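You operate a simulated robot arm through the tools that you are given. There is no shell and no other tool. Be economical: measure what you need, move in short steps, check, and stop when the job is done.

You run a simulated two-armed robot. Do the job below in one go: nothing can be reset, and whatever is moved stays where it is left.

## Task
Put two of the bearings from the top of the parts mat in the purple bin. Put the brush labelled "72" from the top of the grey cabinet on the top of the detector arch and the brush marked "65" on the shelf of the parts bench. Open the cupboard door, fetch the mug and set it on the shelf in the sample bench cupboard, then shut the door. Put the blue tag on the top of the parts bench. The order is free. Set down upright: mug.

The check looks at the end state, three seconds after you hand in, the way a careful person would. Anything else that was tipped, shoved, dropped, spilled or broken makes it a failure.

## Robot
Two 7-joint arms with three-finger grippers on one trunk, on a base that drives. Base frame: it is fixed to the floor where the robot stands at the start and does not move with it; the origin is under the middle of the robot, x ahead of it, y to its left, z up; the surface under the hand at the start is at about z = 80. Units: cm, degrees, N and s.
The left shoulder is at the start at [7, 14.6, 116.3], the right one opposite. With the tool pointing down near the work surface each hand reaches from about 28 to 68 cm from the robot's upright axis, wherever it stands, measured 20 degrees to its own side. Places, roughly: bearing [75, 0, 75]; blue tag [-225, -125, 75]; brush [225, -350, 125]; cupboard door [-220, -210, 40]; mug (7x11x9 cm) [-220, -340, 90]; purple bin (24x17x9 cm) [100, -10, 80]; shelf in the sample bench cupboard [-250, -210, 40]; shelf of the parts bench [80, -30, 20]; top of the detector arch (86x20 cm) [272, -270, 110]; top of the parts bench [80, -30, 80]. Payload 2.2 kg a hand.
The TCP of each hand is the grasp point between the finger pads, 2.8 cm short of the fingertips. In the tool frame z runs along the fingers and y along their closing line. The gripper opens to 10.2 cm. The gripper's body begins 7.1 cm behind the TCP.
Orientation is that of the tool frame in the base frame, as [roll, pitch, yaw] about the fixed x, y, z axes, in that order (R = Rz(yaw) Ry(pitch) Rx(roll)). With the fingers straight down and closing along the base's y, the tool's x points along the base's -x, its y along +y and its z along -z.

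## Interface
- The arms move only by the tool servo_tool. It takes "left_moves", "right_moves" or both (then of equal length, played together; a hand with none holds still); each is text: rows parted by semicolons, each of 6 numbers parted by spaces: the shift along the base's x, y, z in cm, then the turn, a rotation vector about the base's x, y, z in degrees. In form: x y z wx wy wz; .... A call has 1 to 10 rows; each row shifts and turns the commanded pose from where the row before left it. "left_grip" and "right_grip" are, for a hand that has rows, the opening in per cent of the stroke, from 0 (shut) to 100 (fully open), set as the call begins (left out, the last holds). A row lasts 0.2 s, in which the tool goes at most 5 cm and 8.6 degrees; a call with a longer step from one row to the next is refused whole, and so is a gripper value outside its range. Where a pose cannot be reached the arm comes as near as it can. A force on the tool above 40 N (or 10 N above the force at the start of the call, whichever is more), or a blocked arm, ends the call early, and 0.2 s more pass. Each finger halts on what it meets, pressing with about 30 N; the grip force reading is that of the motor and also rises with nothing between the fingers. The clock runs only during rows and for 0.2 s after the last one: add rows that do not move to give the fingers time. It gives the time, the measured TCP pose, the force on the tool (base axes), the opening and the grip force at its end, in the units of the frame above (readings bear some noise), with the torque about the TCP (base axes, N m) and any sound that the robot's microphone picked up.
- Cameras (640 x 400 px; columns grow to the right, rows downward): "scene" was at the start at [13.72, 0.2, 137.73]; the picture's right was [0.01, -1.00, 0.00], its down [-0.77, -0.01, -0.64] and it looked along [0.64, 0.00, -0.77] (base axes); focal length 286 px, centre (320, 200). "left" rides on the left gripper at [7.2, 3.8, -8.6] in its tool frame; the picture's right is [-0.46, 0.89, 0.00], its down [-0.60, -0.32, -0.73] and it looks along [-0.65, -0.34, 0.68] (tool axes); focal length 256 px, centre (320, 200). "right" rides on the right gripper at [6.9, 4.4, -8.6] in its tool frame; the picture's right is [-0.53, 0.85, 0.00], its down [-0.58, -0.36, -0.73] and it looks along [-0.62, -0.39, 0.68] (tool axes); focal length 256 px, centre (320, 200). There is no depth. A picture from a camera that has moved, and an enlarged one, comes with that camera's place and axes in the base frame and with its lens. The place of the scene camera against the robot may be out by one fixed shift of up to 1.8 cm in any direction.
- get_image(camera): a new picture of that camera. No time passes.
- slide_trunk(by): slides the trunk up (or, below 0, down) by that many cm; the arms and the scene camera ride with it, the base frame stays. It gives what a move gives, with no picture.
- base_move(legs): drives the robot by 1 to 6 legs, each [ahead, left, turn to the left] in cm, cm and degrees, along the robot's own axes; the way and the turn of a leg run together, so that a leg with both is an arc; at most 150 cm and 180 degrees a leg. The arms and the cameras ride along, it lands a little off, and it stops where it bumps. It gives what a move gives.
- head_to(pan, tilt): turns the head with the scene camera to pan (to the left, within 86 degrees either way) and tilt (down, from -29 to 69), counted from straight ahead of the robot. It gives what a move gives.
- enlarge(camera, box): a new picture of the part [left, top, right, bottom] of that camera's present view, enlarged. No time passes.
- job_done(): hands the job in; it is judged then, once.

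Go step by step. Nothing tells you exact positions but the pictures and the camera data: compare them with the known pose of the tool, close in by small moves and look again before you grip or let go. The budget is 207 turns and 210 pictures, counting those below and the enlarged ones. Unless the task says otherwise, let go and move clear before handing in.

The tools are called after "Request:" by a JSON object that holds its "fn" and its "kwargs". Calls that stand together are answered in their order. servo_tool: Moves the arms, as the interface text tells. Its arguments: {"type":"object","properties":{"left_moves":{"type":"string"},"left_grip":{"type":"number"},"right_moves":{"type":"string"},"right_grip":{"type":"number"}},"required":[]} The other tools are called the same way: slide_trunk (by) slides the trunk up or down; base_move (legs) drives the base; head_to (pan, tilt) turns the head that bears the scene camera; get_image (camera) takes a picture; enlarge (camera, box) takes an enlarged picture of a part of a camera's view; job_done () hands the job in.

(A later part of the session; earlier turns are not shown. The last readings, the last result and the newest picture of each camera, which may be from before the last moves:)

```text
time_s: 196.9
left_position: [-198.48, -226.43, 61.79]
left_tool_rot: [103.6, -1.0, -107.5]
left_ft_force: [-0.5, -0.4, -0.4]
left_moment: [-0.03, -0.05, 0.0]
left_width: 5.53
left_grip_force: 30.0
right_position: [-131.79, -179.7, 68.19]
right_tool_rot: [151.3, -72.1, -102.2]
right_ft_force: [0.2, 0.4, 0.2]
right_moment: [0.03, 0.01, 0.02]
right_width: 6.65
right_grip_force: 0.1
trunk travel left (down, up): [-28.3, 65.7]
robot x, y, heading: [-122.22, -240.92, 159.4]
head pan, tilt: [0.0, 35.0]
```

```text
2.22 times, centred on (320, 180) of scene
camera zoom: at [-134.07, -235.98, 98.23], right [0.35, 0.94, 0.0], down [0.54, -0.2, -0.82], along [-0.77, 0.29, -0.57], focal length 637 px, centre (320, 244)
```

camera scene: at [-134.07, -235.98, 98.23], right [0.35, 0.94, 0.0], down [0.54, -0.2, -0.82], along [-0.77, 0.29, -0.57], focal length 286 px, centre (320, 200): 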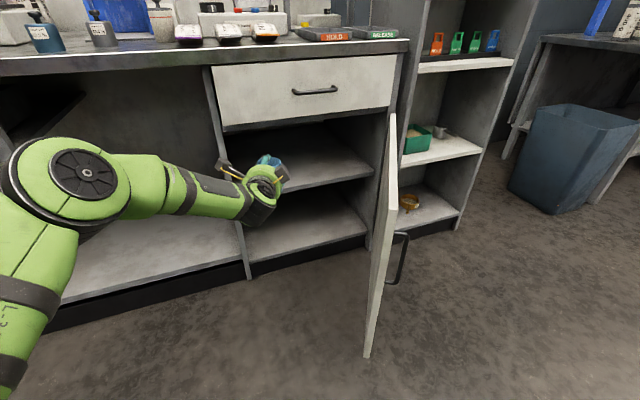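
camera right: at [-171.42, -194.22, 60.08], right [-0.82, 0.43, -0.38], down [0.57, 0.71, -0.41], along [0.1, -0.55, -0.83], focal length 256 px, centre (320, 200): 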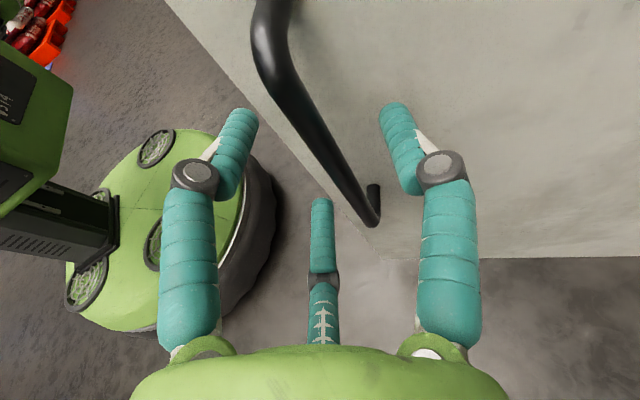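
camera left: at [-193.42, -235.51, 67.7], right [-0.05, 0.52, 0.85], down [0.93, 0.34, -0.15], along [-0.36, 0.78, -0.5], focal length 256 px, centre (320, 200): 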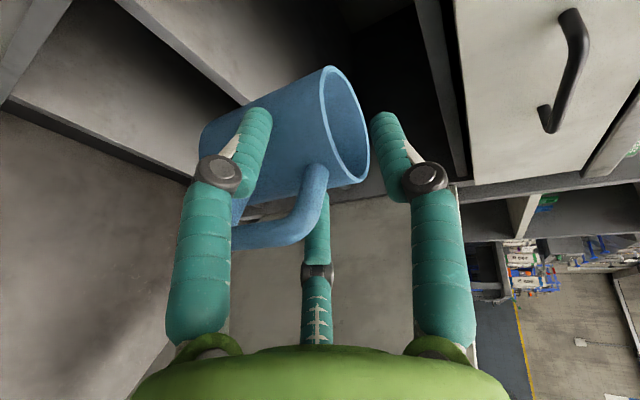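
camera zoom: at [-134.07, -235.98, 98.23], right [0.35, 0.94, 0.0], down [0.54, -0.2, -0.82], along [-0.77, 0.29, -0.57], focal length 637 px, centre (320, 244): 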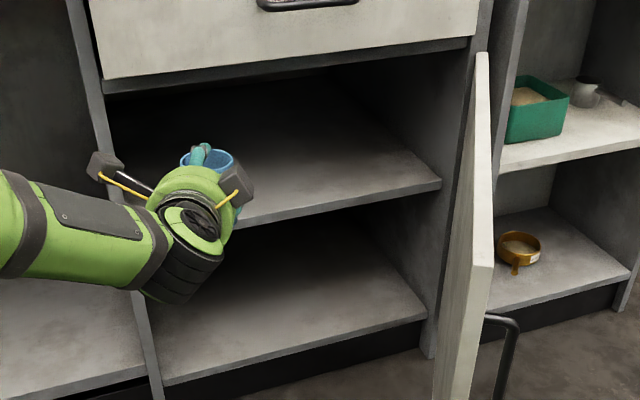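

Shelf estimated z≈45 with its front edge near x=-215.5. Lower to mug-bottom ≈ 49, then advance in two steps.

Request:
{"fn": "slide_trunk", "kwargs": {"by": -6.3}}

Request:
{"fn": "base_move", "kwargs": {"legs": [[9, 0, 0]]}}

Request:
{"fn": "get_image", "kwargs": {"camera": "left"}}

Request:
{"fn": "enlarge", "kwargs": {"camera": "scene", "box": [200, 50, 440, 230]}}

```text
time_s: 197.9
left_position: [-198.55, -226.38, 55.56]
left_tool_rot: [103.6, -1.1, -107.5]
left_ft_force: [0.5, -0.6, -0.4]
left_moment: [0.03, 0.0, -0.03]
left_width: 5.48
left_grip_force: 30.8
right_position: [-131.86, -179.8, 61.82]
right_tool_rot: [151.2, -72.1, -102.2]
right_ft_force: [0.7, -0.3, 0.0]
right_moment: [-0.02, 0.0, -0.03]
right_width: 6.65
right_grip_force: 0.2
trunk travel left (down, up): [-22.0, 72.0]
robot x, y, heading: [-122.22, -240.59, 159.4]
head pan, tilt: [0.0, 35.0]
```

```text
time_s: 199.0
left_position: [-206.84, -223.37, 55.5]
left_tool_rot: [103.5, -1.2, -107.4]
left_ft_force: [0.3, -0.1, -0.9]
left_moment: [0.01, -0.02, -0.03]
left_width: 5.47
left_grip_force: 29.9
right_position: [-140.31, -176.65, 61.87]
right_tool_rot: [151.3, -72.0, -102.2]
right_ft_force: [0.0, 0.0, -0.1]
right_moment: [0.0, -0.01, 0.04]
right_width: 6.64
right_grip_force: 0.0
trunk travel left (down, up): [-22.0, 72.0]
robot x, y, heading: [-130.62, -237.96, 159.6]
head pan, tilt: [0.0, 35.0]
```

```text
115 pictures are left
camera left: at [-201.82, -232.45, 61.37], right [-0.05, 0.52, 0.85], down [0.93, 0.34, -0.15], along [-0.37, 0.78, -0.5], focal length 256 px, centre (320, 200)
```

left: 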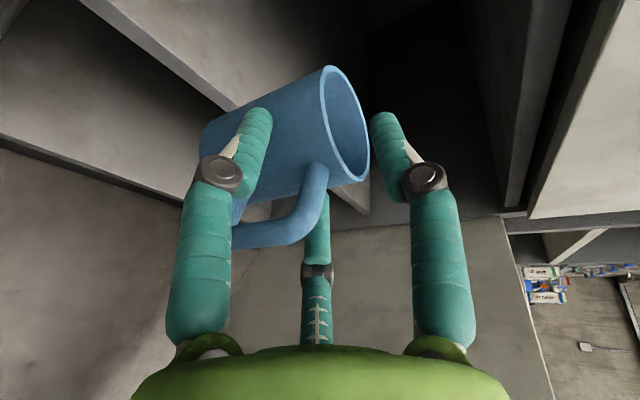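

```text
2.22 times, centred on (320, 140) of scene
camera zoom: at [-142.48, -232.86, 91.92], right [0.35, 0.94, 0.0], down [0.54, -0.2, -0.82], along [-0.77, 0.28, -0.57], focal length 637 px, centre (320, 333)
```

zoom: 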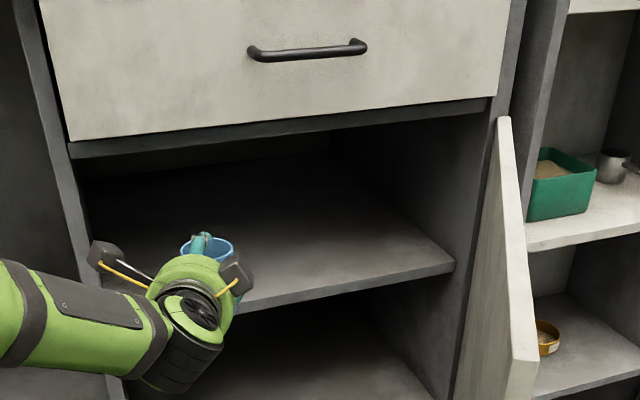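

Request:
{"fn": "slide_trunk", "kwargs": {"by": 2}}

Request:
{"fn": "base_move", "kwargs": {"legs": [[9, 0, 0]]}}

Request:
{"fn": "get_image", "kwargs": {"camera": "left"}}

Request:
{"fn": "enlarge", "kwargs": {"camera": "scene", "box": [200, 50, 440, 230]}}

```text
time_s: 199.7
left_position: [-206.87, -223.35, 57.56]
left_tool_rot: [103.6, -1.1, -107.6]
left_ft_force: [0.5, 0.4, -1.5]
left_moment: [0.02, -0.01, -0.01]
left_width: 5.45
left_grip_force: 30.3
right_position: [-140.24, -176.67, 63.88]
right_tool_rot: [151.2, -72.2, -102.3]
right_ft_force: [-0.5, 0.9, 0.5]
right_moment: [0.01, -0.01, 0.01]
right_width: 6.62
right_grip_force: 0.1
trunk travel left (down, up): [-24.0, 70.0]
robot x, y, heading: [-130.32, -238.09, 159.6]
head pan, tilt: [0.0, 35.0]
```

```text
time_s: 200.8
left_position: [-215.11, -220.05, 57.51]
left_tool_rot: [103.6, -1.2, -107.7]
left_ft_force: [0.6, 0.3, -0.2]
left_moment: [0.01, -0.01, 0.0]
left_width: 5.44
left_grip_force: 29.6
right_position: [-148.29, -173.66, 63.81]
right_tool_rot: [151.4, -72.1, -102.4]
right_ft_force: [0.1, 0.0, -1.1]
right_moment: [0.02, 0.03, 0.03]
right_width: 6.61
right_grip_force: 0.1
trunk travel left (down, up): [-24.0, 70.0]
robot x, y, heading: [-139.01, -234.95, 159.4]
head pan, tilt: [0.0, 35.0]
```

```text
113 pictures are left
camera left: at [-210.05, -229.17, 63.36], right [-0.05, 0.52, 0.85], down [0.93, 0.34, -0.15], along [-0.36, 0.78, -0.5], focal length 256 px, centre (320, 200)
```

left: 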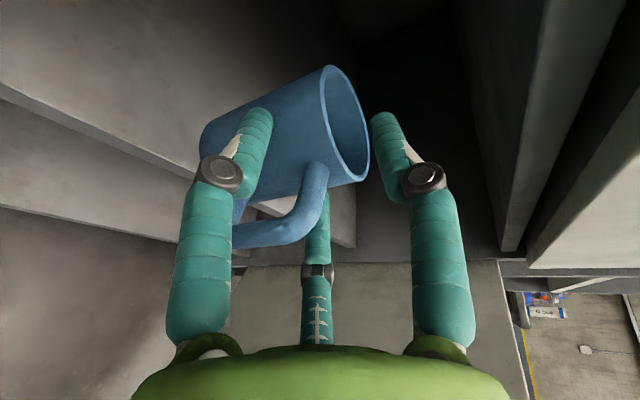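

```text
2.22 times, centred on (320, 140) of scene
camera zoom: at [-150.72, -229.75, 93.91], right [0.35, 0.94, 0.0], down [0.54, -0.2, -0.82], along [-0.77, 0.29, -0.57], focal length 637 px, centre (320, 333)
```

zoom: 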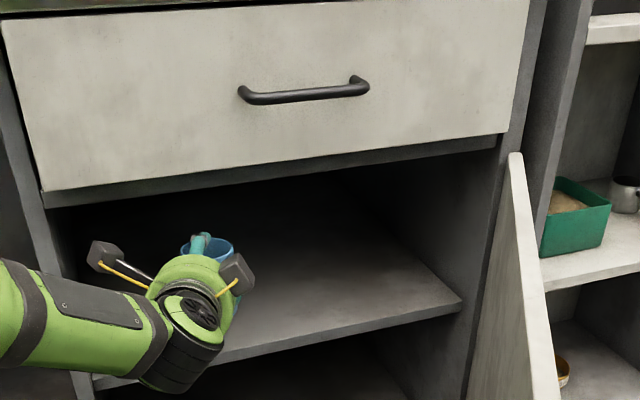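

Refined shelf: z≈42.5, front edge x≈-219.5. Advancing 13 cm more, then looking before lowering.

Request:
{"fn": "base_move", "kwargs": {"legs": [[13, 0, 0]]}}

Request:
{"fn": "slide_trunk", "kwargs": {"by": -5}}

Request:
{"fn": "get_image", "kwargs": {"camera": "left"}}

Request:
{"fn": "enlarge", "kwargs": {"camera": "scene", "box": [200, 50, 440, 230]}}

```text
time_s: 202.1
left_position: [-226.05, -215.62, 57.35]
left_tool_rot: [103.8, -1.1, -107.9]
left_ft_force: [0.0, 0.4, -1.2]
left_moment: [-0.03, -0.01, -0.01]
left_width: 5.15
left_grip_force: 30.1
right_position: [-159.08, -169.49, 63.62]
right_tool_rot: [151.4, -72.2, -102.7]
right_ft_force: [-0.7, -0.3, -0.6]
right_moment: [0.03, -0.02, -0.01]
right_width: 6.63
right_grip_force: 0.0
trunk travel left (down, up): [-24.0, 70.0]
robot x, y, heading: [-150.09, -230.67, 159.0]
head pan, tilt: [0.0, 35.0]
stopped in leg 1: the robot was blocked; the commanded pose is now the measured one
```

```text
time_s: 203.1
left_position: [-226.12, -215.73, 52.38]
left_tool_rot: [103.6, -1.0, -107.8]
left_ft_force: [-0.1, -0.3, -1.4]
left_moment: [-0.04, -0.02, 0.0]
left_width: 1.45
left_grip_force: 29.9
right_position: [-159.21, -169.48, 58.81]
right_tool_rot: [151.3, -72.2, -102.6]
right_ft_force: [0.9, -1.0, 0.2]
right_moment: [0.0, -0.02, 0.02]
right_width: 6.64
right_grip_force: 0.0
trunk travel left (down, up): [-19.0, 75.0]
robot x, y, heading: [-149.59, -230.57, 159.1]
head pan, tilt: [0.0, 35.0]
```

```text
111 pictures are left
camera left: at [-220.99, -224.83, 58.29], right [-0.05, 0.52, 0.85], down [0.93, 0.33, -0.15], along [-0.36, 0.79, -0.5], focal length 256 px, centre (320, 200)
```

left: 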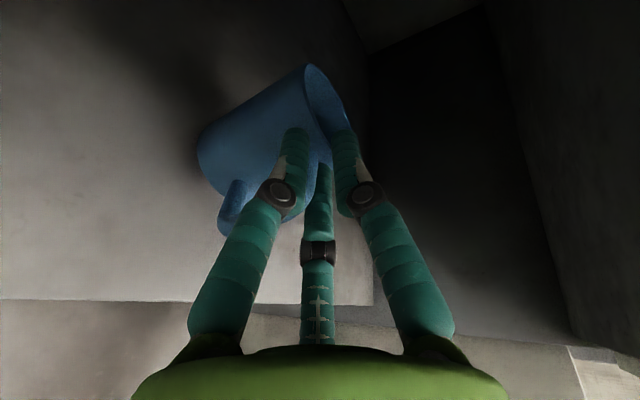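

```text
2.22 times, centred on (320, 140) of scene
camera zoom: at [-161.64, -225.65, 88.93], right [0.36, 0.93, 0.0], down [0.54, -0.2, -0.82], along [-0.77, 0.29, -0.57], focal length 637 px, centre (320, 333)
```

zoom: 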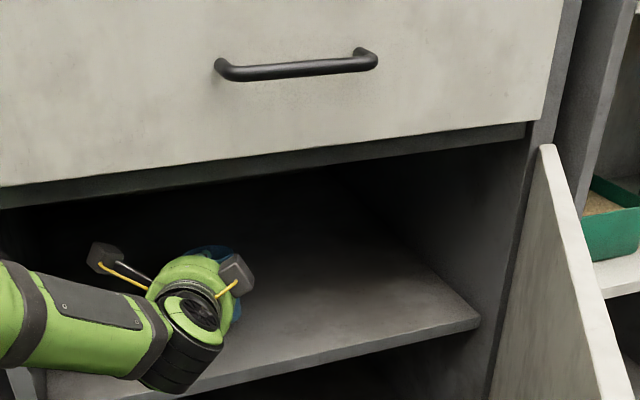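

The base was blocked and the mug has slid forward out of the fingers onto the shelf. Checking its state closely.

Request:
{"fn": "enlarge", "kwargs": {"camera": "left", "box": [150, 30, 450, 240]}}

Request:
{"fn": "enlarge", "kwargs": {"camera": "scene", "box": [220, 120, 340, 210]}}

```text
1.90 times, centred on (300, 135) of left
camera zoom: at [-220.99, -224.83, 58.29], right [-0.05, 0.52, 0.85], down [0.93, 0.33, -0.15], along [-0.36, 0.79, -0.5], focal length 488 px, centre (358, 324)
```

zoom: 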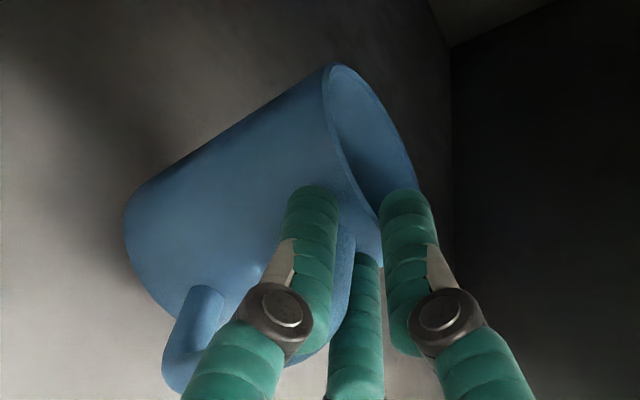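

```text
4.44 times, centred on (280, 165) of scene
camera zoom: at [-161.64, -225.65, 88.93], right [0.36, 0.93, 0.0], down [0.54, -0.2, -0.82], along [-0.77, 0.29, -0.57], focal length 1274 px, centre (498, 356)
```

zoom: 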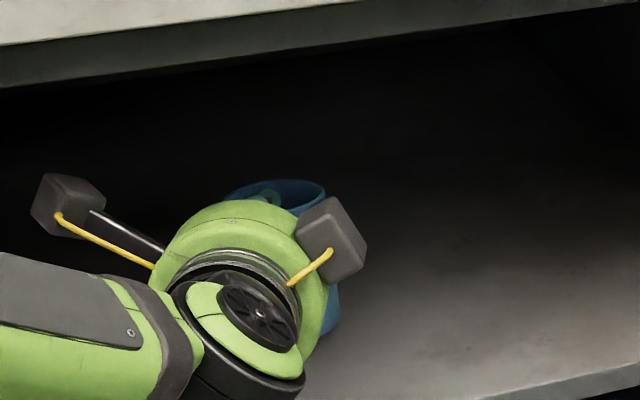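

The mug looks upright with its handle pinched between the two fingers. I'll lower in small steps until the shelf carries it.

Request:
{"fn": "servo_tool", "kwargs": {"left_moves": "0 0 -0.3 0 0 0; 0 0 -0.3 0 0 0; 0 0 0 0 0 0"}}

Request:
{"fn": "enlarge", "kwargs": {"camera": "left", "box": [150, 30, 450, 240]}}

```text
time_s: 203.8
left_position: [-226.13, -215.76, 51.82]
left_tool_rot: [103.6, -1.2, -107.8]
left_ft_force: [-1.6, 0.3, -0.8]
left_moment: [-0.01, -0.03, -0.01]
left_width: 1.42
left_grip_force: 30.0
right_position: [-159.13, -169.5, 58.72]
right_tool_rot: [151.4, -72.2, -102.6]
right_ft_force: [0.2, 0.4, -0.5]
right_moment: [0.01, -0.03, 0.0]
right_width: 6.63
right_grip_force: 0.0
trunk travel left (down, up): [-19.0, 75.0]
robot x, y, heading: [-149.87, -230.81, 159.3]
head pan, tilt: [0.0, 35.0]
```

```text
1.90 times, centred on (300, 135) of left
camera zoom: at [-221.01, -224.81, 57.7], right [-0.05, 0.52, 0.85], down [0.93, 0.33, -0.15], along [-0.36, 0.79, -0.5], focal length 488 px, centre (358, 324)
```

zoom: 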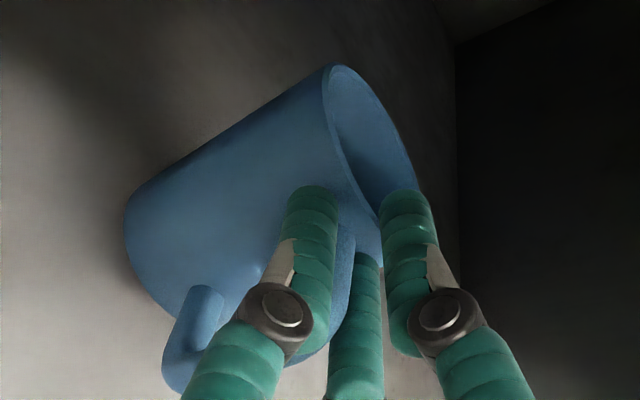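

Request:
{"fn": "servo_tool", "kwargs": {"left_moves": "0 0 -0.4 0 0 0; 0 0 -0.4 0 0 0; 0 0 -0.4 0 0 0; 0 0 0 0 0 0"}}

Request:
{"fn": "servo_tool", "kwargs": {"left_moves": "0 0 -0.3 0 0 0; 0 0 -0.3 0 0 0; 0 0 0 0 0 0"}}

Request:
{"fn": "enlarge", "kwargs": {"camera": "left", "box": [150, 30, 450, 240]}}

```text
time_s: 204.8
left_position: [-226.03, -215.66, 51.24]
left_tool_rot: [102.9, -1.2, -107.8]
left_ft_force: [-0.7, 1.9, 13.3]
left_moment: [0.3, 1.05, -0.06]
left_width: 1.42
left_grip_force: 30.2
right_position: [-158.95, -169.56, 58.78]
right_tool_rot: [150.9, -72.2, -102.2]
right_ft_force: [0.2, 0.8, 0.0]
right_moment: [-0.01, 0.0, 0.0]
right_width: 6.66
right_grip_force: 0.1
trunk travel left (down, up): [-19.0, 75.0]
robot x, y, heading: [-149.58, -230.98, 159.0]
head pan, tilt: [0.0, 35.0]
```

```text
time_s: 205.7
left_position: [-225.96, -215.72, 51.2]
left_tool_rot: [102.6, -1.2, -107.9]
left_ft_force: [5.8, 0.9, 24.7]
left_moment: [0.41, 1.28, -0.08]
left_width: 1.42
left_grip_force: 30.4
right_position: [-158.93, -169.52, 58.81]
right_tool_rot: [150.2, -72.2, -101.5]
right_ft_force: [0.7, 0.0, -0.2]
right_moment: [0.01, 0.03, 0.01]
right_width: 6.61
right_grip_force: 0.0
trunk travel left (down, up): [-19.0, 75.0]
robot x, y, heading: [-149.83, -230.96, 159.3]
head pan, tilt: [0.0, 35.0]
```

```text
1.90 times, centred on (300, 135) of left
camera zoom: at [-220.81, -224.79, 56.88], right [-0.04, 0.52, 0.85], down [0.93, 0.33, -0.16], along [-0.37, 0.79, -0.49], focal length 488 px, centre (358, 324)
```

zoom: 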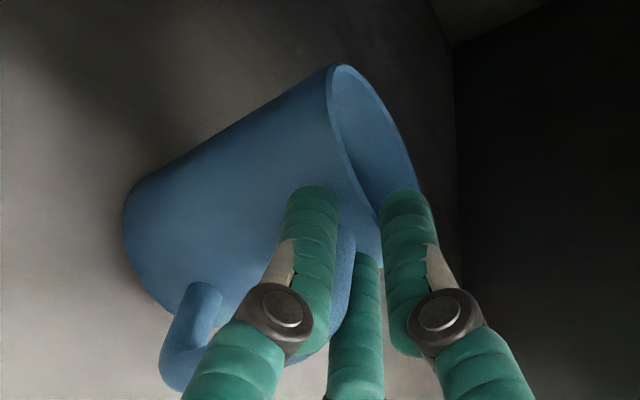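

Contact about 5 cm ahead of the TCP: the mug's base is on the shelf. Relieve the pressure and open.

Request:
{"fn": "servo_tool", "kwargs": {"left_moves": "0 0 0.25 0 0 0; 0 0 0 0 0 0"}}

Request:
{"fn": "servo_tool", "kwargs": {"left_moves": "0 0 0 0 0 0; 0 0 0 0 0 0; 0 0 0 0 0 0", "left_grip": 45}}

Request:
{"fn": "get_image", "kwargs": {"camera": "left"}}

```text
time_s: 206.2
left_position: [-226.09, -215.89, 51.11]
left_tool_rot: [102.9, -1.1, -107.8]
left_ft_force: [2.1, 0.9, 21.1]
left_moment: [0.4, 1.23, -0.07]
left_width: 1.43
left_grip_force: 30.4
right_position: [-158.93, -169.59, 58.79]
right_tool_rot: [150.4, -72.2, -101.8]
right_ft_force: [-0.3, 0.2, 0.1]
right_moment: [-0.03, -0.02, 0.01]
right_width: 6.65
right_grip_force: 0.0
trunk travel left (down, up): [-19.0, 75.0]
robot x, y, heading: [-149.87, -230.5, 159.2]
head pan, tilt: [0.0, 35.0]
```

```text
time_s: 207.1
left_position: [-226.07, -215.58, 50.24]
left_tool_rot: [103.6, -1.1, -107.8]
left_ft_force: [-0.2, -1.1, 0.0]
left_moment: [0.03, -0.02, 0.0]
left_width: 4.61
left_grip_force: 0.0
right_position: [-159.1, -169.55, 58.79]
right_tool_rot: [151.5, -72.2, -102.6]
right_ft_force: [-0.1, -0.9, -1.3]
right_moment: [-0.02, 0.0, -0.02]
right_width: 6.62
right_grip_force: 0.1
trunk travel left (down, up): [-19.0, 75.0]
robot x, y, heading: [-149.42, -230.76, 159.1]
head pan, tilt: [0.0, 35.0]
```

```text
105 pictures are left
camera left: at [-220.99, -224.8, 56.15], right [-0.05, 0.52, 0.85], down [0.93, 0.33, -0.15], along [-0.36, 0.79, -0.5], focal length 256 px, centre (320, 200)
```

left: 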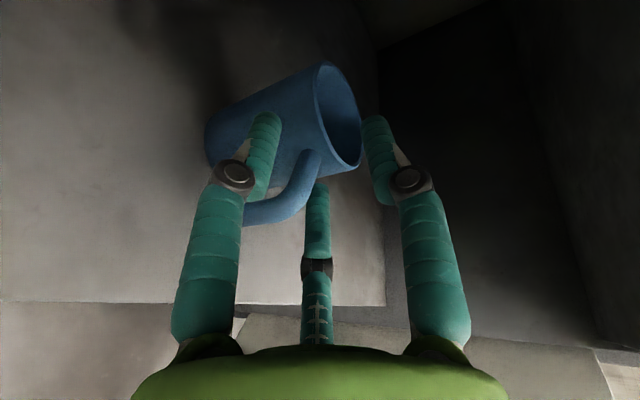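

The mug stands upright on the shelf. Raise slightly to clear the thumb from the rim, and back out.

Request:
{"fn": "servo_tool", "kwargs": {"left_moves": "0 0 0.7 0 0 0; 0 0 0.7 0 0 0; 0.94 -0.35 0.3 0 0 0; 1.4 -0.53 0 0 0 0; 1.4 -0.53 0 0 0 0; 1.4 -0.53 0 0 0 0; 0 0 0 0 0 0"}}

Request:
{"fn": "get_image", "kwargs": {"camera": "left"}}

```text
time_s: 208.7
left_position: [-220.97, -217.65, 51.94]
left_tool_rot: [103.6, -1.2, -107.9]
left_ft_force: [0.5, 0.7, -0.2]
left_moment: [-0.01, 0.04, 0.02]
left_width: 4.58
left_grip_force: 0.1
right_position: [-159.09, -169.61, 58.74]
right_tool_rot: [151.3, -72.1, -102.6]
right_ft_force: [0.2, 0.3, 0.1]
right_moment: [0.01, 0.01, -0.02]
right_width: 6.64
right_grip_force: 0.1
trunk travel left (down, up): [-19.0, 75.0]
robot x, y, heading: [-149.68, -230.53, 159.2]
head pan, tilt: [0.0, 35.0]
```

```text
104 pictures are left
camera left: at [-215.82, -226.76, 57.92], right [-0.05, 0.52, 0.85], down [0.93, 0.33, -0.15], along [-0.36, 0.79, -0.5], focal length 256 px, centre (320, 200)
```

left: 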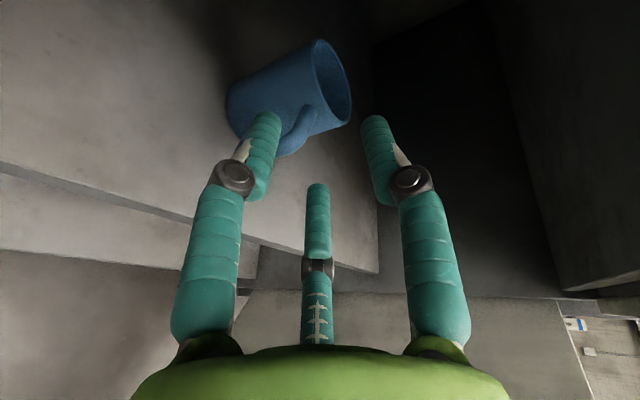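

The mug is standing well. Back out of the cupboard and square up, then I'll push the door shut with the right hand.

Request:
{"fn": "base_move", "kwargs": {"legs": [[-30, 0, 0], [0, 0, 20.8]]}}

Request:
{"fn": "get_image", "kwargs": {"camera": "scene"}}

Request:
{"fn": "enlarge", "kwargs": {"camera": "scene", "box": [320, 40, 480, 160]}}

Request:
{"fn": "get_image", "kwargs": {"camera": "right"}}

```text
time_s: 211.8
left_position: [-192.44, -254.38, 52.1]
left_tool_rot: [103.6, -1.2, -87.1]
left_ft_force: [0.7, -0.3, 0.3]
left_moment: [0.03, -0.02, 0.0]
left_width: 4.57
left_grip_force: 0.1
right_position: [-151.53, -187.65, 58.69]
right_tool_rot: [151.2, -72.2, -82.1]
right_ft_force: [0.1, -0.2, -0.5]
right_moment: [-0.01, 0.03, -0.02]
right_width: 6.63
right_grip_force: 0.0
trunk travel left (down, up): [-19.0, 75.0]
robot x, y, heading: [-121.19, -241.54, 179.9]
head pan, tilt: [0.0, 35.0]
```

```text
103 pictures are left
camera scene: at [-134.02, -241.35, 88.93], right [0.0, 1.0, 0.0], down [0.57, 0.0, -0.82], along [-0.82, 0.0, -0.57], focal length 286 px, centre (320, 200)
```

scene: 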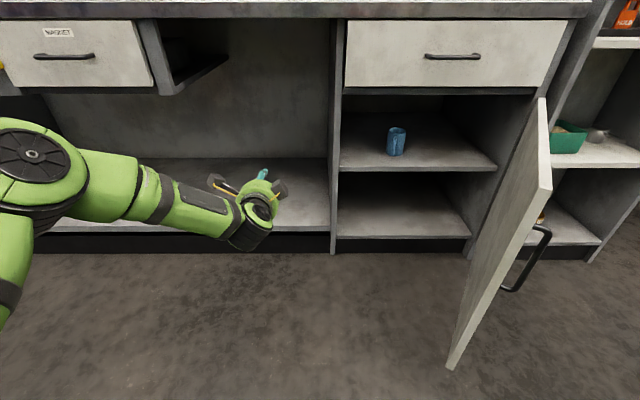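

```text
3.33 times, centred on (400, 100) of scene
camera zoom: at [-134.02, -241.35, 88.93], right [0.0, 1.0, 0.0], down [0.57, 0.0, -0.82], along [-0.82, 0.0, -0.57], focal length 955 px, centre (53, 533)
```

zoom: 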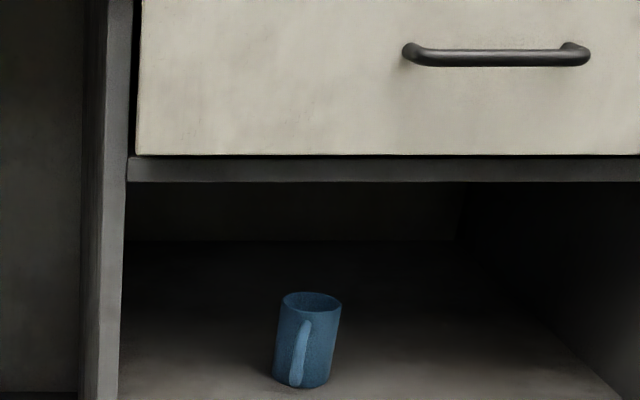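

```text
101 pictures are left
camera right: at [-152.3, -180.62, 68.36], right [-0.81, 0.44, -0.38], down [0.58, 0.71, -0.41], along [0.09, -0.55, -0.83], focal length 256 px, centre (320, 200)
```

right: 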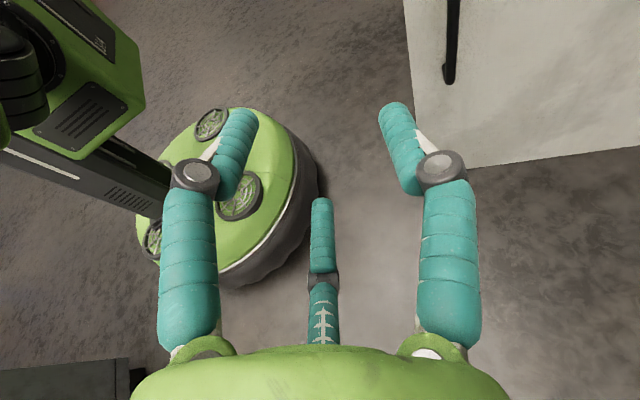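

The mug stands fine. Close the right fingers and bring them to the door's outer face, above the handle.

Request:
{"fn": "servo_tool", "kwargs": {"right_moves": "-3 0 0.5 0 0 0; -4 0 0.5 0 0 0; -4 0 0.7 0 0 0; -4 0 0.7 0 0 0; -4 0 0.7 0 0 0; -4 0 0.4 0 0 0; 0 0 0 0 0 0", "right_grip": 0}}

Request:
{"fn": "get_image", "kwargs": {"camera": "right"}}

Request:
{"fn": "get_image", "kwargs": {"camera": "scene"}}

```text
time_s: 213.4
left_position: [-192.42, -254.55, 52.12]
left_tool_rot: [103.6, -1.2, -87.2]
left_ft_force: [0.5, 0.1, 0.8]
left_moment: [0.01, 0.02, 0.0]
left_width: 4.6
left_grip_force: 0.1
right_position: [-163.74, -189.24, 60.63]
right_tool_rot: [151.4, -72.2, -82.1]
right_ft_force: [0.8, -0.4, -0.8]
right_moment: [0.02, 0.0, 0.01]
right_width: 0.2
right_grip_force: 30.0
right hand out of reach, approached as far as the arm can: row 3, 4, 5, 6
trunk travel left (down, up): [-19.0, 75.0]
robot x, y, heading: [-121.29, -241.77, 180.0]
head pan, tilt: [0.0, 35.0]
```

```text
100 pictures are left
camera right: at [-164.45, -182.24, 70.2], right [-0.81, 0.44, -0.39], down [0.58, 0.71, -0.41], along [0.09, -0.55, -0.83], focal length 256 px, centre (320, 200)
```

right: 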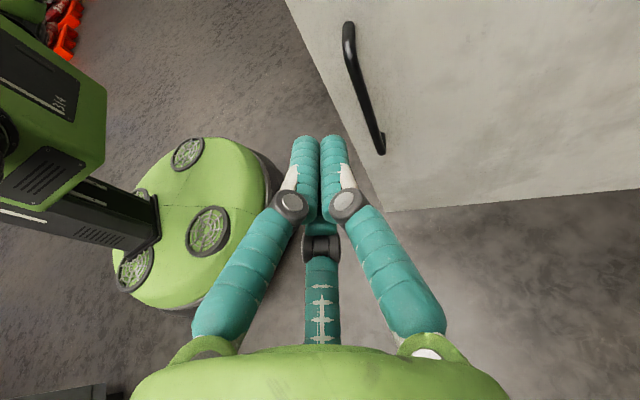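

```text
99 pictures are left
camera scene: at [-133.99, -241.33, 88.93], right [0.0, 1.0, 0.0], down [0.57, 0.0, -0.82], along [-0.82, 0.0, -0.57], focal length 286 px, centre (320, 200)
```

scene: 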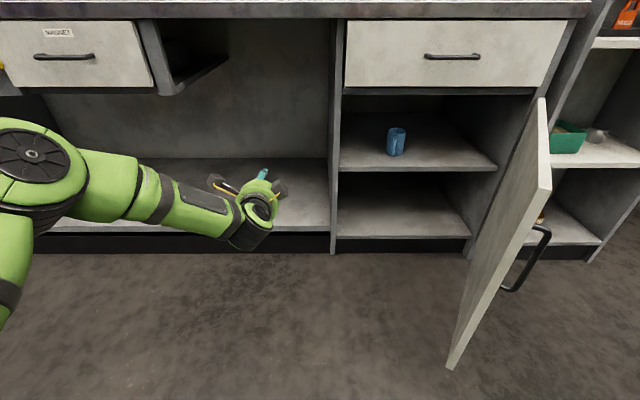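

That pose is out of reach here, so I'll regrasp the handle from the same stance as when opening and reverse the arc.

Request:
{"fn": "base_move", "kwargs": {"legs": [[4.4, 6.3, 0.3]]}}

Request:
{"fn": "slide_trunk", "kwargs": {"by": 5}}

Request:
{"fn": "servo_tool", "kwargs": {"right_moves": "0 0.5 -3.5 0 0 0; 0 0.5 -3.5 0 0 0; 0 0.5 -3.5 0 0 0; 0 0 -2.5 0 0 0; 0 0 0 0 0 0", "right_grip": 65}}

Request:
{"fn": "get_image", "kwargs": {"camera": "right"}}

```text
time_s: 214.5
left_position: [-196.68, -260.93, 52.01]
left_tool_rot: [103.6, -1.2, -87.0]
left_ft_force: [-0.3, -0.7, -0.2]
left_moment: [0.01, 0.0, 0.0]
left_width: 4.59
left_grip_force: 0.0
right_position: [-168.28, -195.66, 60.56]
right_tool_rot: [151.3, -72.3, -81.8]
right_ft_force: [-0.5, 0.3, 0.4]
right_moment: [-0.01, 0.0, 0.0]
right_width: 0.2
right_grip_force: 30.1
trunk travel left (down, up): [-19.0, 75.0]
robot x, y, heading: [-125.54, -247.86, -179.7]
head pan, tilt: [0.0, 35.0]
```

```text
time_s: 215.4
left_position: [-196.76, -261.03, 56.99]
left_tool_rot: [103.7, -1.1, -87.0]
left_ft_force: [-0.5, 0.4, -0.7]
left_moment: [0.03, 0.03, -0.02]
left_width: 4.62
left_grip_force: 0.0
right_position: [-168.23, -195.64, 65.55]
right_tool_rot: [151.5, -72.3, -81.8]
right_ft_force: [-0.4, 0.7, -0.3]
right_moment: [-0.03, 0.03, 0.03]
right_width: 0.24
right_grip_force: 29.7
trunk travel left (down, up): [-24.0, 70.0]
robot x, y, heading: [-125.78, -247.46, -179.7]
head pan, tilt: [0.0, 35.0]
```

```text
time_s: 216.6
left_position: [-196.75, -260.94, 56.98]
left_tool_rot: [103.6, -1.1, -87.0]
left_ft_force: [1.0, 0.3, -0.1]
left_moment: [0.03, -0.03, 0.03]
left_width: 4.61
left_grip_force: 0.1
right_position: [-168.23, -195.36, 55.33]
right_tool_rot: [151.3, -72.1, -81.7]
right_ft_force: [0.3, 0.7, -0.1]
right_moment: [-0.02, -0.02, -0.01]
right_width: 6.62
right_grip_force: 0.1
right hand out of reach, approached as far as the arm can: row 2, 3, 4
trunk travel left (down, up): [-24.0, 70.0]
robot x, y, heading: [-125.54, -247.87, -180.0]
head pan, tilt: [0.0, 35.0]
```

```text
98 pictures are left
camera right: at [-168.89, -188.32, 64.87], right [-0.81, 0.44, -0.38], down [0.58, 0.71, -0.41], along [0.09, -0.55, -0.83], focal length 256 px, centre (320, 200)
```

right: 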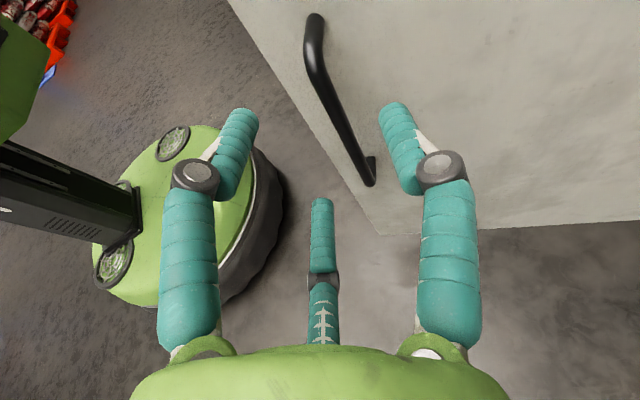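

Request:
{"fn": "slide_trunk", "kwargs": {"by": -3}}

Request:
{"fn": "servo_tool", "kwargs": {"right_moves": "-0.8 -1.9 -0.6 0 0 0; -0.8 -1.9 -0.6 0 0 0; -0.7 -1.9 -0.6 0 0 0; 0 0 0 0 0 0"}}

Request:
{"fn": "get_image", "kwargs": {"camera": "right"}}

```text
time_s: 217.3
left_position: [-196.76, -261.02, 54.05]
left_tool_rot: [103.5, -1.1, -87.0]
left_ft_force: [0.4, -0.2, -0.1]
left_moment: [0.02, -0.02, 0.02]
left_width: 4.56
left_grip_force: 0.2
right_position: [-168.22, -195.3, 52.27]
right_tool_rot: [151.3, -72.1, -82.0]
right_ft_force: [-0.5, -1.1, -0.1]
right_moment: [-0.01, -0.03, 0.01]
right_width: 6.61
right_grip_force: 0.0
trunk travel left (down, up): [-21.0, 73.0]
robot x, y, heading: [-125.38, -247.73, -180.0]
head pan, tilt: [0.0, 35.0]
```

```text
time_s: 218.3
left_position: [-196.68, -260.83, 53.97]
left_tool_rot: [103.5, -1.1, -87.1]
left_ft_force: [-0.3, 0.2, -0.4]
left_moment: [0.01, -0.01, 0.0]
left_width: 4.58
left_grip_force: 0.0
right_position: [-170.45, -201.03, 50.65]
right_tool_rot: [151.4, -72.1, -82.0]
right_ft_force: [-0.2, 0.3, -0.4]
right_moment: [0.0, 0.04, -0.01]
right_width: 6.63
right_grip_force: 0.1
trunk travel left (down, up): [-21.0, 73.0]
robot x, y, heading: [-125.76, -247.89, -179.9]
head pan, tilt: [0.0, 35.0]
```

```text
97 pictures are left
camera right: at [-171.27, -194.0, 60.22], right [-0.81, 0.44, -0.38], down [0.58, 0.71, -0.41], along [0.09, -0.55, -0.83], focal length 256 px, centre (320, 200)
```

right: 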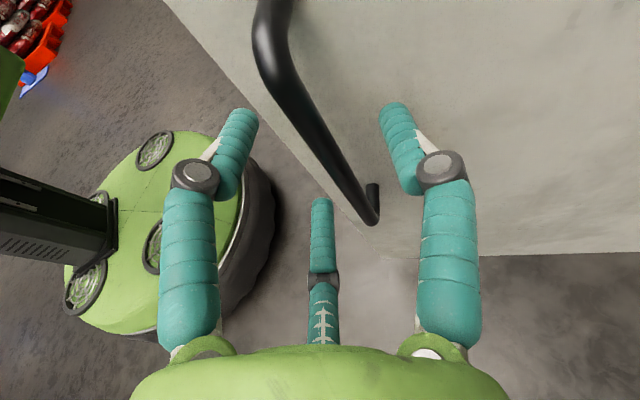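

Request:
{"fn": "servo_tool", "kwargs": {"right_moves": "0 0 0 0 0 0; 0 0 0 0 0 0; 0 0 0 0 0 0; 0 0 0 0 0 0", "right_grip": 0}}

Request:
{"fn": "servo_tool", "kwargs": {"right_moves": "-0.9 -1.5 0 0 0 -2; -1.03 -2.14 0 0 0 -3; -1.14 -2.08 0 0 0 -3; -1.25 -2.02 0 0 0 -3; -1.35 -1.95 0 0 0 -3; -1.45 -1.88 0 0 0 -3; -1.55 -1.8 0 0 0 -3; -1.64 -1.73 0 0 0 -3; -1.72 -1.64 0 0 0 -3; -1.8 -1.55 0 0 0 -3"}}

Request:
{"fn": "get_image", "kwargs": {"camera": "scene"}}

```text
time_s: 219.3
left_position: [-196.7, -260.9, 53.96]
left_tool_rot: [103.6, -1.0, -87.0]
left_ft_force: [0.3, 0.0, -0.1]
left_moment: [0.01, -0.02, 0.01]
left_width: 4.59
left_grip_force: 0.2
right_position: [-170.56, -200.88, 50.65]
right_tool_rot: [151.6, -72.2, -82.1]
right_ft_force: [-1.3, 0.4, 0.9]
right_moment: [-1.43, -1.04, 0.0]
right_width: 2.29
right_grip_force: 44.9
trunk travel left (down, up): [-21.0, 73.0]
robot x, y, heading: [-125.63, -247.62, -179.9]
head pan, tilt: [0.0, 35.0]
```

```text
time_s: 221.5
left_position: [-196.76, -260.92, 54.0]
left_tool_rot: [103.6, -1.0, -86.9]
left_ft_force: [1.2, -0.4, -0.5]
left_moment: [0.02, 0.02, -0.01]
left_width: 4.58
left_grip_force: 0.1
right_position: [-184.53, -219.13, 50.68]
right_tool_rot: [151.1, -72.3, -111.0]
right_ft_force: [-11.4, 13.3, 11.0]
right_moment: [-0.41, -0.82, -0.09]
right_width: 2.3
right_grip_force: 44.5
trunk travel left (down, up): [-21.0, 73.0]
robot x, y, heading: [-125.5, -247.61, -179.8]
head pan, tilt: [0.0, 35.0]
```

```text
96 pictures are left
camera scene: at [-138.37, -247.6, 90.93], right [0.0, 1.0, 0.0], down [0.57, 0.0, -0.82], along [-0.82, 0.0, -0.57], focal length 286 px, centre (320, 200)
```

scene: 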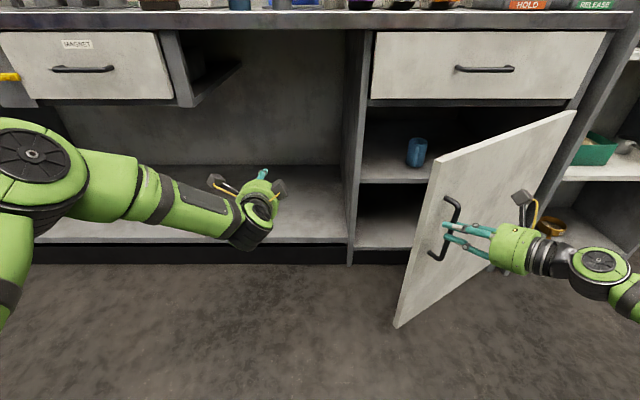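

Works perfectly. Reversing the rest of the arc.

Request:
{"fn": "servo_tool", "kwargs": {"right_moves": "-1.9 -1.47 0 0 0 -3; -1.97 -1.37 0 0 0 -3; -2.04 -1.25 0 0 0 -3; -2.1 -1.13 0 0 0 -3; -2.15 -1.02 0 0 0 -3; -2.2 -0.9 0 0 0 -3; -2.25 -0.78 0 0 0 -3; -2.28 -0.66 0 0 0 -3; -2.31 -0.55 0 0 0 -3; 0 0 0 0 0 0"}}

Request:
{"fn": "servo_tool", "kwargs": {"right_moves": "-1.93 -0.45 0 0 0 -2.5; -1.95 -0.35 0 0 0 -2.5; -1.96 -0.2 0 0 0 -2.5; -1.9 -0.1 0 0 0 -2; 0 0 0 0 0 0"}}

Request:
{"fn": "get_image", "kwargs": {"camera": "scene"}}

Request:
{"fn": "get_image", "kwargs": {"camera": "right"}}

```text
time_s: 222.3
left_position: [-196.84, -260.91, 54.14]
left_tool_rot: [103.6, -1.1, -87.0]
left_ft_force: [0.7, 0.5, 0.5]
left_moment: [0.01, -0.04, -0.01]
left_width: 4.59
left_grip_force: 0.0
right_position: [-189.71, -222.74, 50.76]
right_tool_rot: [157.4, -74.1, -125.5]
right_ft_force: [-2.3, 4.1, -7.5]
right_moment: [-0.48, -0.62, -0.05]
right_width: 2.19
right_grip_force: 45.2
trunk travel left (down, up): [-21.0, 73.0]
robot x, y, heading: [-125.82, -248.05, -180.2]
head pan, tilt: [0.0, 35.0]
stopped in row 3 (right hand): the force on the tool passed its limit at 50 N (the readings are from after the stop); the commanded pose is now the measured one
```

```text
time_s: 223.2
left_position: [-196.72, -261.12, 54.21]
left_tool_rot: [103.7, -1.2, -86.9]
left_ft_force: [-0.6, 0.7, 0.4]
left_moment: [0.0, 0.0, -0.01]
left_width: 4.6
left_grip_force: 0.2
right_position: [-195.65, -225.89, 50.73]
right_tool_rot: [160.1, -74.3, -133.9]
right_ft_force: [0.7, -1.4, 0.3]
right_moment: [-0.69, -0.64, 0.16]
right_width: 2.13
right_grip_force: 45.0
trunk travel left (down, up): [-21.0, 73.0]
robot x, y, heading: [-125.58, -248.1, -179.4]
head pan, tilt: [0.0, 35.0]
stopped in row 4 (right hand): the force on the tool passed its limit at 43 N (the readings are from after the stop); the commanded pose is now the measured one
```

```text
95 pictures are left
camera scene: at [-138.34, -247.69, 90.96], right [0.0, 1.0, 0.0], down [0.57, 0.0, -0.82], along [-0.82, 0.0, -0.57], focal length 286 px, centre (320, 200)
```

scene: 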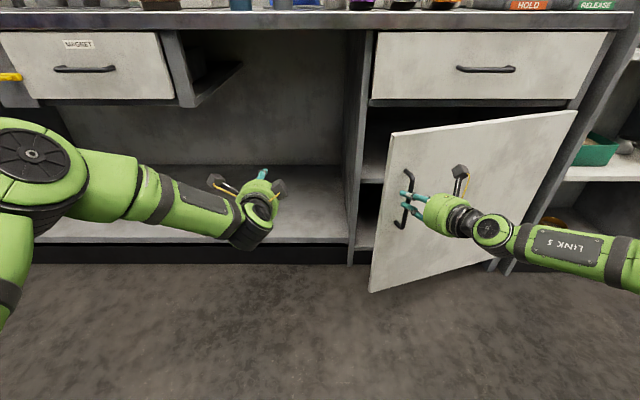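

```text
94 pictures are left
camera right: at [-191.46, -219.85, 60.1], right [-0.28, 0.85, -0.44], down [0.91, 0.1, -0.4], along [-0.3, -0.51, -0.81], focal length 256 px, centre (320, 200)
```

right: 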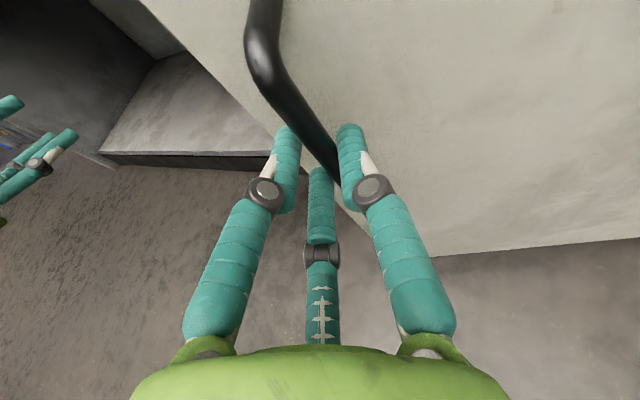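

Request:
{"fn": "servo_tool", "kwargs": {"right_moves": "-2.2 -0.8 0 0 0 0; -2.3 -0.7 0 0 0 0; -2.3 -0.6 0 0 0 0; -2.3 -0.45 0 0 0 -2.5; -2.35 -0.35 0 0 0 -2.5; -2.35 -0.2 0 0 0 -3; 0 0 0 0 0 0"}}

Request:
{"fn": "get_image", "kwargs": {"camera": "scene"}}

```text
time_s: 224.8
left_position: [-196.75, -261.19, 53.91]
left_tool_rot: [103.7, -1.0, -86.9]
left_ft_force: [-0.3, 0.2, 0.2]
left_moment: [-0.03, 0.01, 0.01]
left_width: 4.59
left_grip_force: 0.1
right_position: [-209.23, -229.77, 50.76]
right_tool_rot: [160.2, -74.1, -141.2]
right_ft_force: [1.6, -20.4, -6.4]
right_moment: [-1.62, 0.23, 0.32]
right_width: 2.12
right_grip_force: 44.7
trunk travel left (down, up): [-21.0, 73.0]
robot x, y, heading: [-125.61, -248.13, -180.0]
head pan, tilt: [0.0, 35.0]
```

```text
93 pictures are left
camera scene: at [-138.45, -247.87, 90.9], right [0.0, 1.0, 0.0], down [0.57, 0.0, -0.82], along [-0.82, 0.0, -0.57], focal length 286 px, centre (320, 200)
```

scene: 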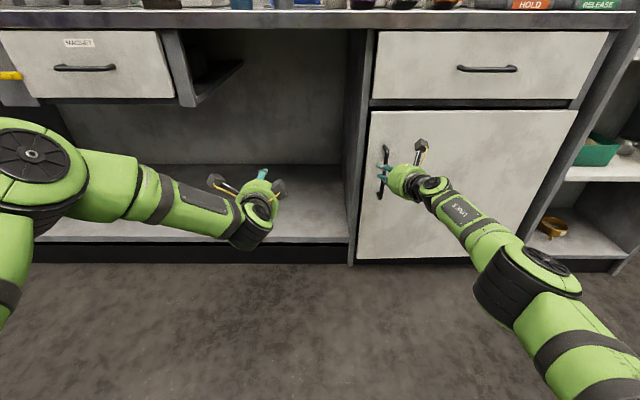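

Request:
{"fn": "servo_tool", "kwargs": {"right_moves": "-1.2 -0.05 0 0 0 -1.5; -1.2 0 0 0 0 -1.5; -0.6 0 0 0 0 0; 0 0 0 0 0 0"}}

Request:
{"fn": "enlarge", "kwargs": {"camera": "scene", "box": [320, 70, 620, 280]}}

```text
time_s: 225.8
left_position: [-196.54, -261.01, 54.49]
left_tool_rot: [103.3, -1.1, -87.0]
left_ft_force: [0.6, -1.0, 0.0]
left_moment: [-0.02, 0.0, 0.0]
left_width: 4.57
left_grip_force: 0.0
right_position: [-209.35, -230.02, 50.55]
right_tool_rot: [155.6, -75.2, -141.7]
right_ft_force: [-3.0, 17.5, 33.4]
right_moment: [-0.48, -1.07, -0.25]
right_width: 2.16
right_grip_force: 44.9
right hand out of reach, approached as far as the arm can: row 1, 2, 3
trunk travel left (down, up): [-21.0, 73.0]
robot x, y, heading: [-125.35, -247.82, -179.9]
head pan, tilt: [0.0, 35.0]
```

```text
1.90 times, centred on (470, 175) of scene
camera zoom: at [-137.86, -247.66, 91.04], right [0.0, 1.0, 0.0], down [0.57, 0.0, -0.82], along [-0.82, 0.0, -0.57], focal length 546 px, centre (34, 248)
```

zoom: 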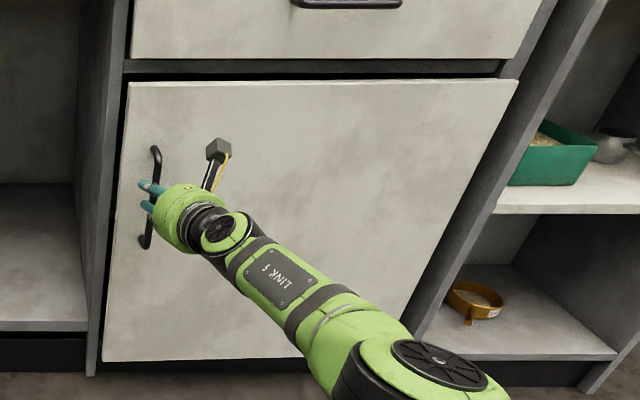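

Out of arm reach for the last ~2 cm, so nudge with the base while still on the handle.

Request:
{"fn": "base_move", "kwargs": {"legs": [[2, 0, 0]]}}

Request:
{"fn": "enlarge", "kwargs": {"camera": "scene", "box": [320, 70, 620, 280]}}

```text
time_s: 226.7
left_position: [-198.48, -260.98, 54.07]
left_tool_rot: [103.4, -1.2, -87.0]
left_ft_force: [0.4, -0.1, -0.2]
left_moment: [0.01, -0.02, -0.01]
left_width: 4.57
left_grip_force: 0.1
right_position: [-211.33, -230.12, 50.45]
right_tool_rot: [157.9, -75.4, -143.7]
right_ft_force: [21.0, 2.2, 6.7]
right_moment: [-0.9, -0.42, 0.03]
right_width: 2.14
right_grip_force: 45.0
trunk travel left (down, up): [-21.0, 73.0]
robot x, y, heading: [-127.51, -247.92, -180.1]
head pan, tilt: [0.0, 35.0]
stopped in leg 1: the force on the tool passed its limit at 104 N (the readings are from after the stop); the commanded pose is now the measured one
```

```text
1.90 times, centred on (470, 175) of scene
camera zoom: at [-140.01, -247.69, 90.95], right [0.0, 1.0, 0.0], down [0.57, 0.0, -0.82], along [-0.82, 0.0, -0.57], focal length 546 px, centre (34, 248)
```

zoom: 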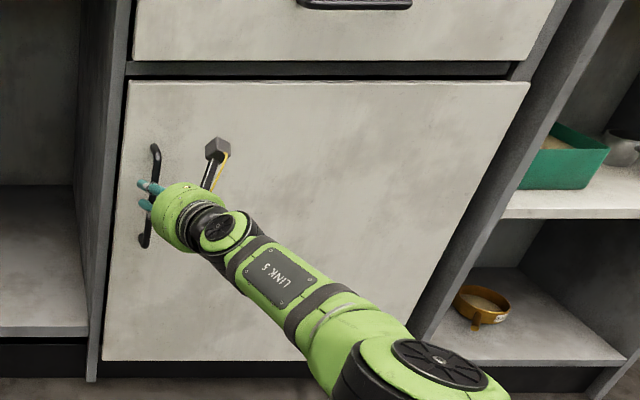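

The handle is back at its original x; the door is shut. Release and back off straight.

Request:
{"fn": "servo_tool", "kwargs": {"right_moves": "0 0 0 0 0 0; 0 0 0 0 0 0; 0 0 0 0 0 0", "right_grip": 65}}

Request:
{"fn": "base_move", "kwargs": {"legs": [[-12, 0, 0]]}}

Request:
{"fn": "get_image", "kwargs": {"camera": "scene"}}

```text
time_s: 227.5
left_position: [-198.67, -261.04, 54.11]
left_tool_rot: [103.5, -1.1, -87.0]
left_ft_force: [-0.3, 0.4, -0.3]
left_moment: [0.0, -0.01, 0.0]
left_width: 4.59
left_grip_force: 0.1
right_position: [-211.54, -230.14, 49.97]
right_tool_rot: [157.4, -75.1, -143.2]
right_ft_force: [-0.6, 0.0, -0.3]
right_moment: [0.01, 0.02, 0.0]
right_width: 6.62
right_grip_force: 0.2
trunk travel left (down, up): [-21.0, 73.0]
robot x, y, heading: [-127.79, -247.86, -179.9]
head pan, tilt: [0.0, 35.0]
```

```text
time_s: 228.8
left_position: [-186.39, -260.93, 53.96]
left_tool_rot: [103.6, -1.2, -86.9]
left_ft_force: [-0.9, -0.5, -0.5]
left_moment: [0.02, -0.02, 0.01]
left_width: 4.61
left_grip_force: 0.1
right_position: [-199.27, -230.1, 50.13]
right_tool_rot: [157.4, -75.0, -143.2]
right_ft_force: [-0.4, -0.7, 0.0]
right_moment: [-0.02, 0.02, -0.05]
right_width: 6.65
right_grip_force: 0.0
trunk travel left (down, up): [-21.0, 73.0]
robot x, y, heading: [-115.18, -248.01, -180.2]
head pan, tilt: [0.0, 35.0]
```

```text
90 pictures are left
camera scene: at [-128.05, -247.68, 90.93], right [0.0, 1.0, 0.0], down [0.57, 0.0, -0.82], along [-0.82, 0.0, -0.57], focal length 286 px, centre (320, 200)
```

scene: 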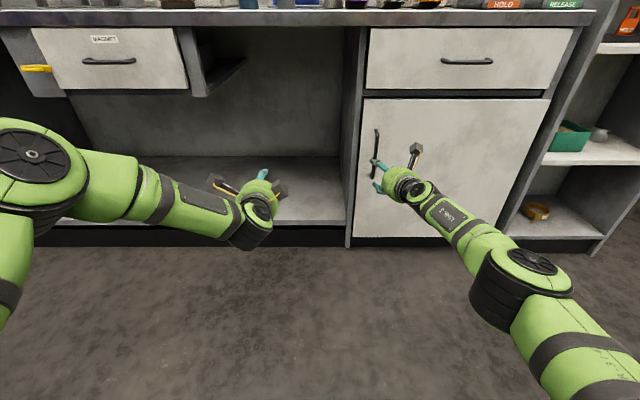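

Cupboard job done. Raise the trunk and bring both hands back to pointing down before heading for the brushes.

Request:
{"fn": "slide_trunk", "kwargs": {"by": 40}}

Request:
{"fn": "slide_trunk", "kwargs": {"by": 29}}

Request:
{"fn": "servo_tool", "kwargs": {"left_moves": "2 0 1 0 -8.5 0; 2 0 1 0 -8.5 0; 2 0 0 0 -8.5 0; 2 0 0 0 -8.5 0; 2 0 0 0 -8.5 0; 2 0 0 0 -8.5 0; 2 0 0 0 -8.5 0; 2 0 0 0 -8.5 0; 1 0 0 0 -8.5 0; 0 0 0 0 0 0", "right_moves": "3 0 1 0 -8.5 0; 3 0 1 0 -8.5 0; 3 0 0 0 -8.5 0; 3 0 0 0 -8.5 0; 3 0 0 0 -8.5 0; 3 0 0 0 -8.5 0; 3 0 0 0 -8.5 0; 3 0 0 0 -8.5 0; 2 0 0 0 -8.5 0; 0 0 0 0 0 0"}}

Request:
{"fn": "base_move", "kwargs": {"legs": [[0, 150, 0], [-15, 30, 0], [0, 0, 180]]}}

Request:
{"fn": "head_to", "kwargs": {"pan": 0, "tilt": 15}}

Request:
{"fn": "get_image", "kwargs": {"camera": "scene"}}

```text
time_s: 232.6
left_position: [-186.46, -260.91, 94.03]
left_tool_rot: [103.7, -1.1, -87.1]
left_ft_force: [-0.9, -0.7, -0.3]
left_moment: [-0.02, 0.01, -0.03]
left_width: 4.56
left_grip_force: 0.0
right_position: [-199.33, -230.24, 90.06]
right_tool_rot: [157.5, -75.0, -143.4]
right_ft_force: [0.6, -0.1, 0.0]
right_moment: [-0.02, -0.03, -0.04]
right_width: 6.63
right_grip_force: 0.1
trunk travel left (down, up): [-61.0, 33.0]
robot x, y, heading: [-115.4, -247.78, -180.1]
head pan, tilt: [0.0, 35.0]
```

```text
time_s: 235.5
left_position: [-186.38, -260.98, 122.97]
left_tool_rot: [103.7, -1.1, -87.0]
left_ft_force: [0.8, -0.3, -1.0]
left_moment: [0.02, 0.0, 0.01]
left_width: 4.59
left_grip_force: 0.2
right_position: [-199.34, -230.16, 119.18]
right_tool_rot: [157.5, -75.1, -143.3]
right_ft_force: [-0.1, -1.1, -0.5]
right_moment: [-0.01, -0.02, -0.01]
right_width: 6.63
right_grip_force: 0.0
trunk travel left (down, up): [-90.0, 4.0]
robot x, y, heading: [-115.35, -247.86, -179.7]
head pan, tilt: [0.0, 35.0]
```

```text
time_s: 237.7
left_position: [-163.95, -261.03, 119.18]
left_tool_rot: [151.1, -2.9, -88.6]
left_ft_force: [0.0, 0.2, -0.5]
left_moment: [0.03, -0.01, -0.03]
left_width: 4.59
left_grip_force: 0.1
left hand out of reach, approached as far as the arm can: row 4, 5, 6, 7, 8, 9
right_position: [-199.14, -232.65, 121.38]
right_tool_rot: [158.1, -75.6, -141.2]
right_ft_force: [-0.2, 0.4, 0.0]
right_moment: [0.02, -0.05, 0.03]
right_width: 6.64
right_grip_force: 0.1
right hand out of reach, approached as far as the arm can: row 1, 2, 3, 4, 5, 6, 7, 8, 9
trunk travel left (down, up): [-90.0, 4.0]
robot x, y, heading: [-115.24, -247.89, -179.8]
head pan, tilt: [0.0, 35.0]
```

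```text
time_s: 254.1
left_position: [-51.06, -412.95, 119.2]
left_tool_rot: [151.0, -2.9, 90.1]
left_ft_force: [-0.7, -0.8, 0.6]
left_moment: [0.01, -0.01, -0.01]
left_width: 4.58
left_grip_force: 0.0
right_position: [-16.49, -442.1, 121.33]
right_tool_rot: [157.9, -75.7, 37.8]
right_ft_force: [-0.2, 0.1, -0.5]
right_moment: [0.0, -0.01, 0.02]
right_width: 6.65
right_grip_force: 0.2
trunk travel left (down, up): [-90.0, 4.0]
robot x, y, heading: [-99.74, -424.58, -1.2]
head pan, tilt: [0.0, 35.0]
```

```text
time_s: 255.0
left_position: [-51.25, -412.87, 119.16]
left_tool_rot: [151.2, -2.9, 90.0]
left_ft_force: [-0.2, 0.6, -1.4]
left_moment: [-0.01, -0.02, 0.0]
left_width: 4.59
left_grip_force: 0.0
right_position: [-16.51, -442.09, 121.32]
right_tool_rot: [157.8, -75.7, 37.8]
right_ft_force: [0.1, 0.3, 0.1]
right_moment: [0.02, 0.02, 0.03]
right_width: 6.64
right_grip_force: 0.1
trunk travel left (down, up): [-90.0, 4.0]
robot x, y, heading: [-99.76, -424.9, -1.4]
head pan, tilt: [0.0, 15.0]
```

```text
89 pictures are left
camera scene: at [-84.67, -425.11, 163.12], right [-0.02, -1.0, 0.0], down [-0.26, 0.01, -0.97], along [0.97, -0.02, -0.26], focal length 286 px, centre (320, 200)
```

scene: 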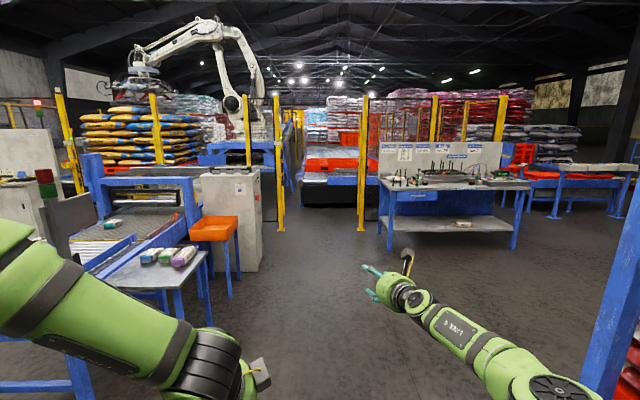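

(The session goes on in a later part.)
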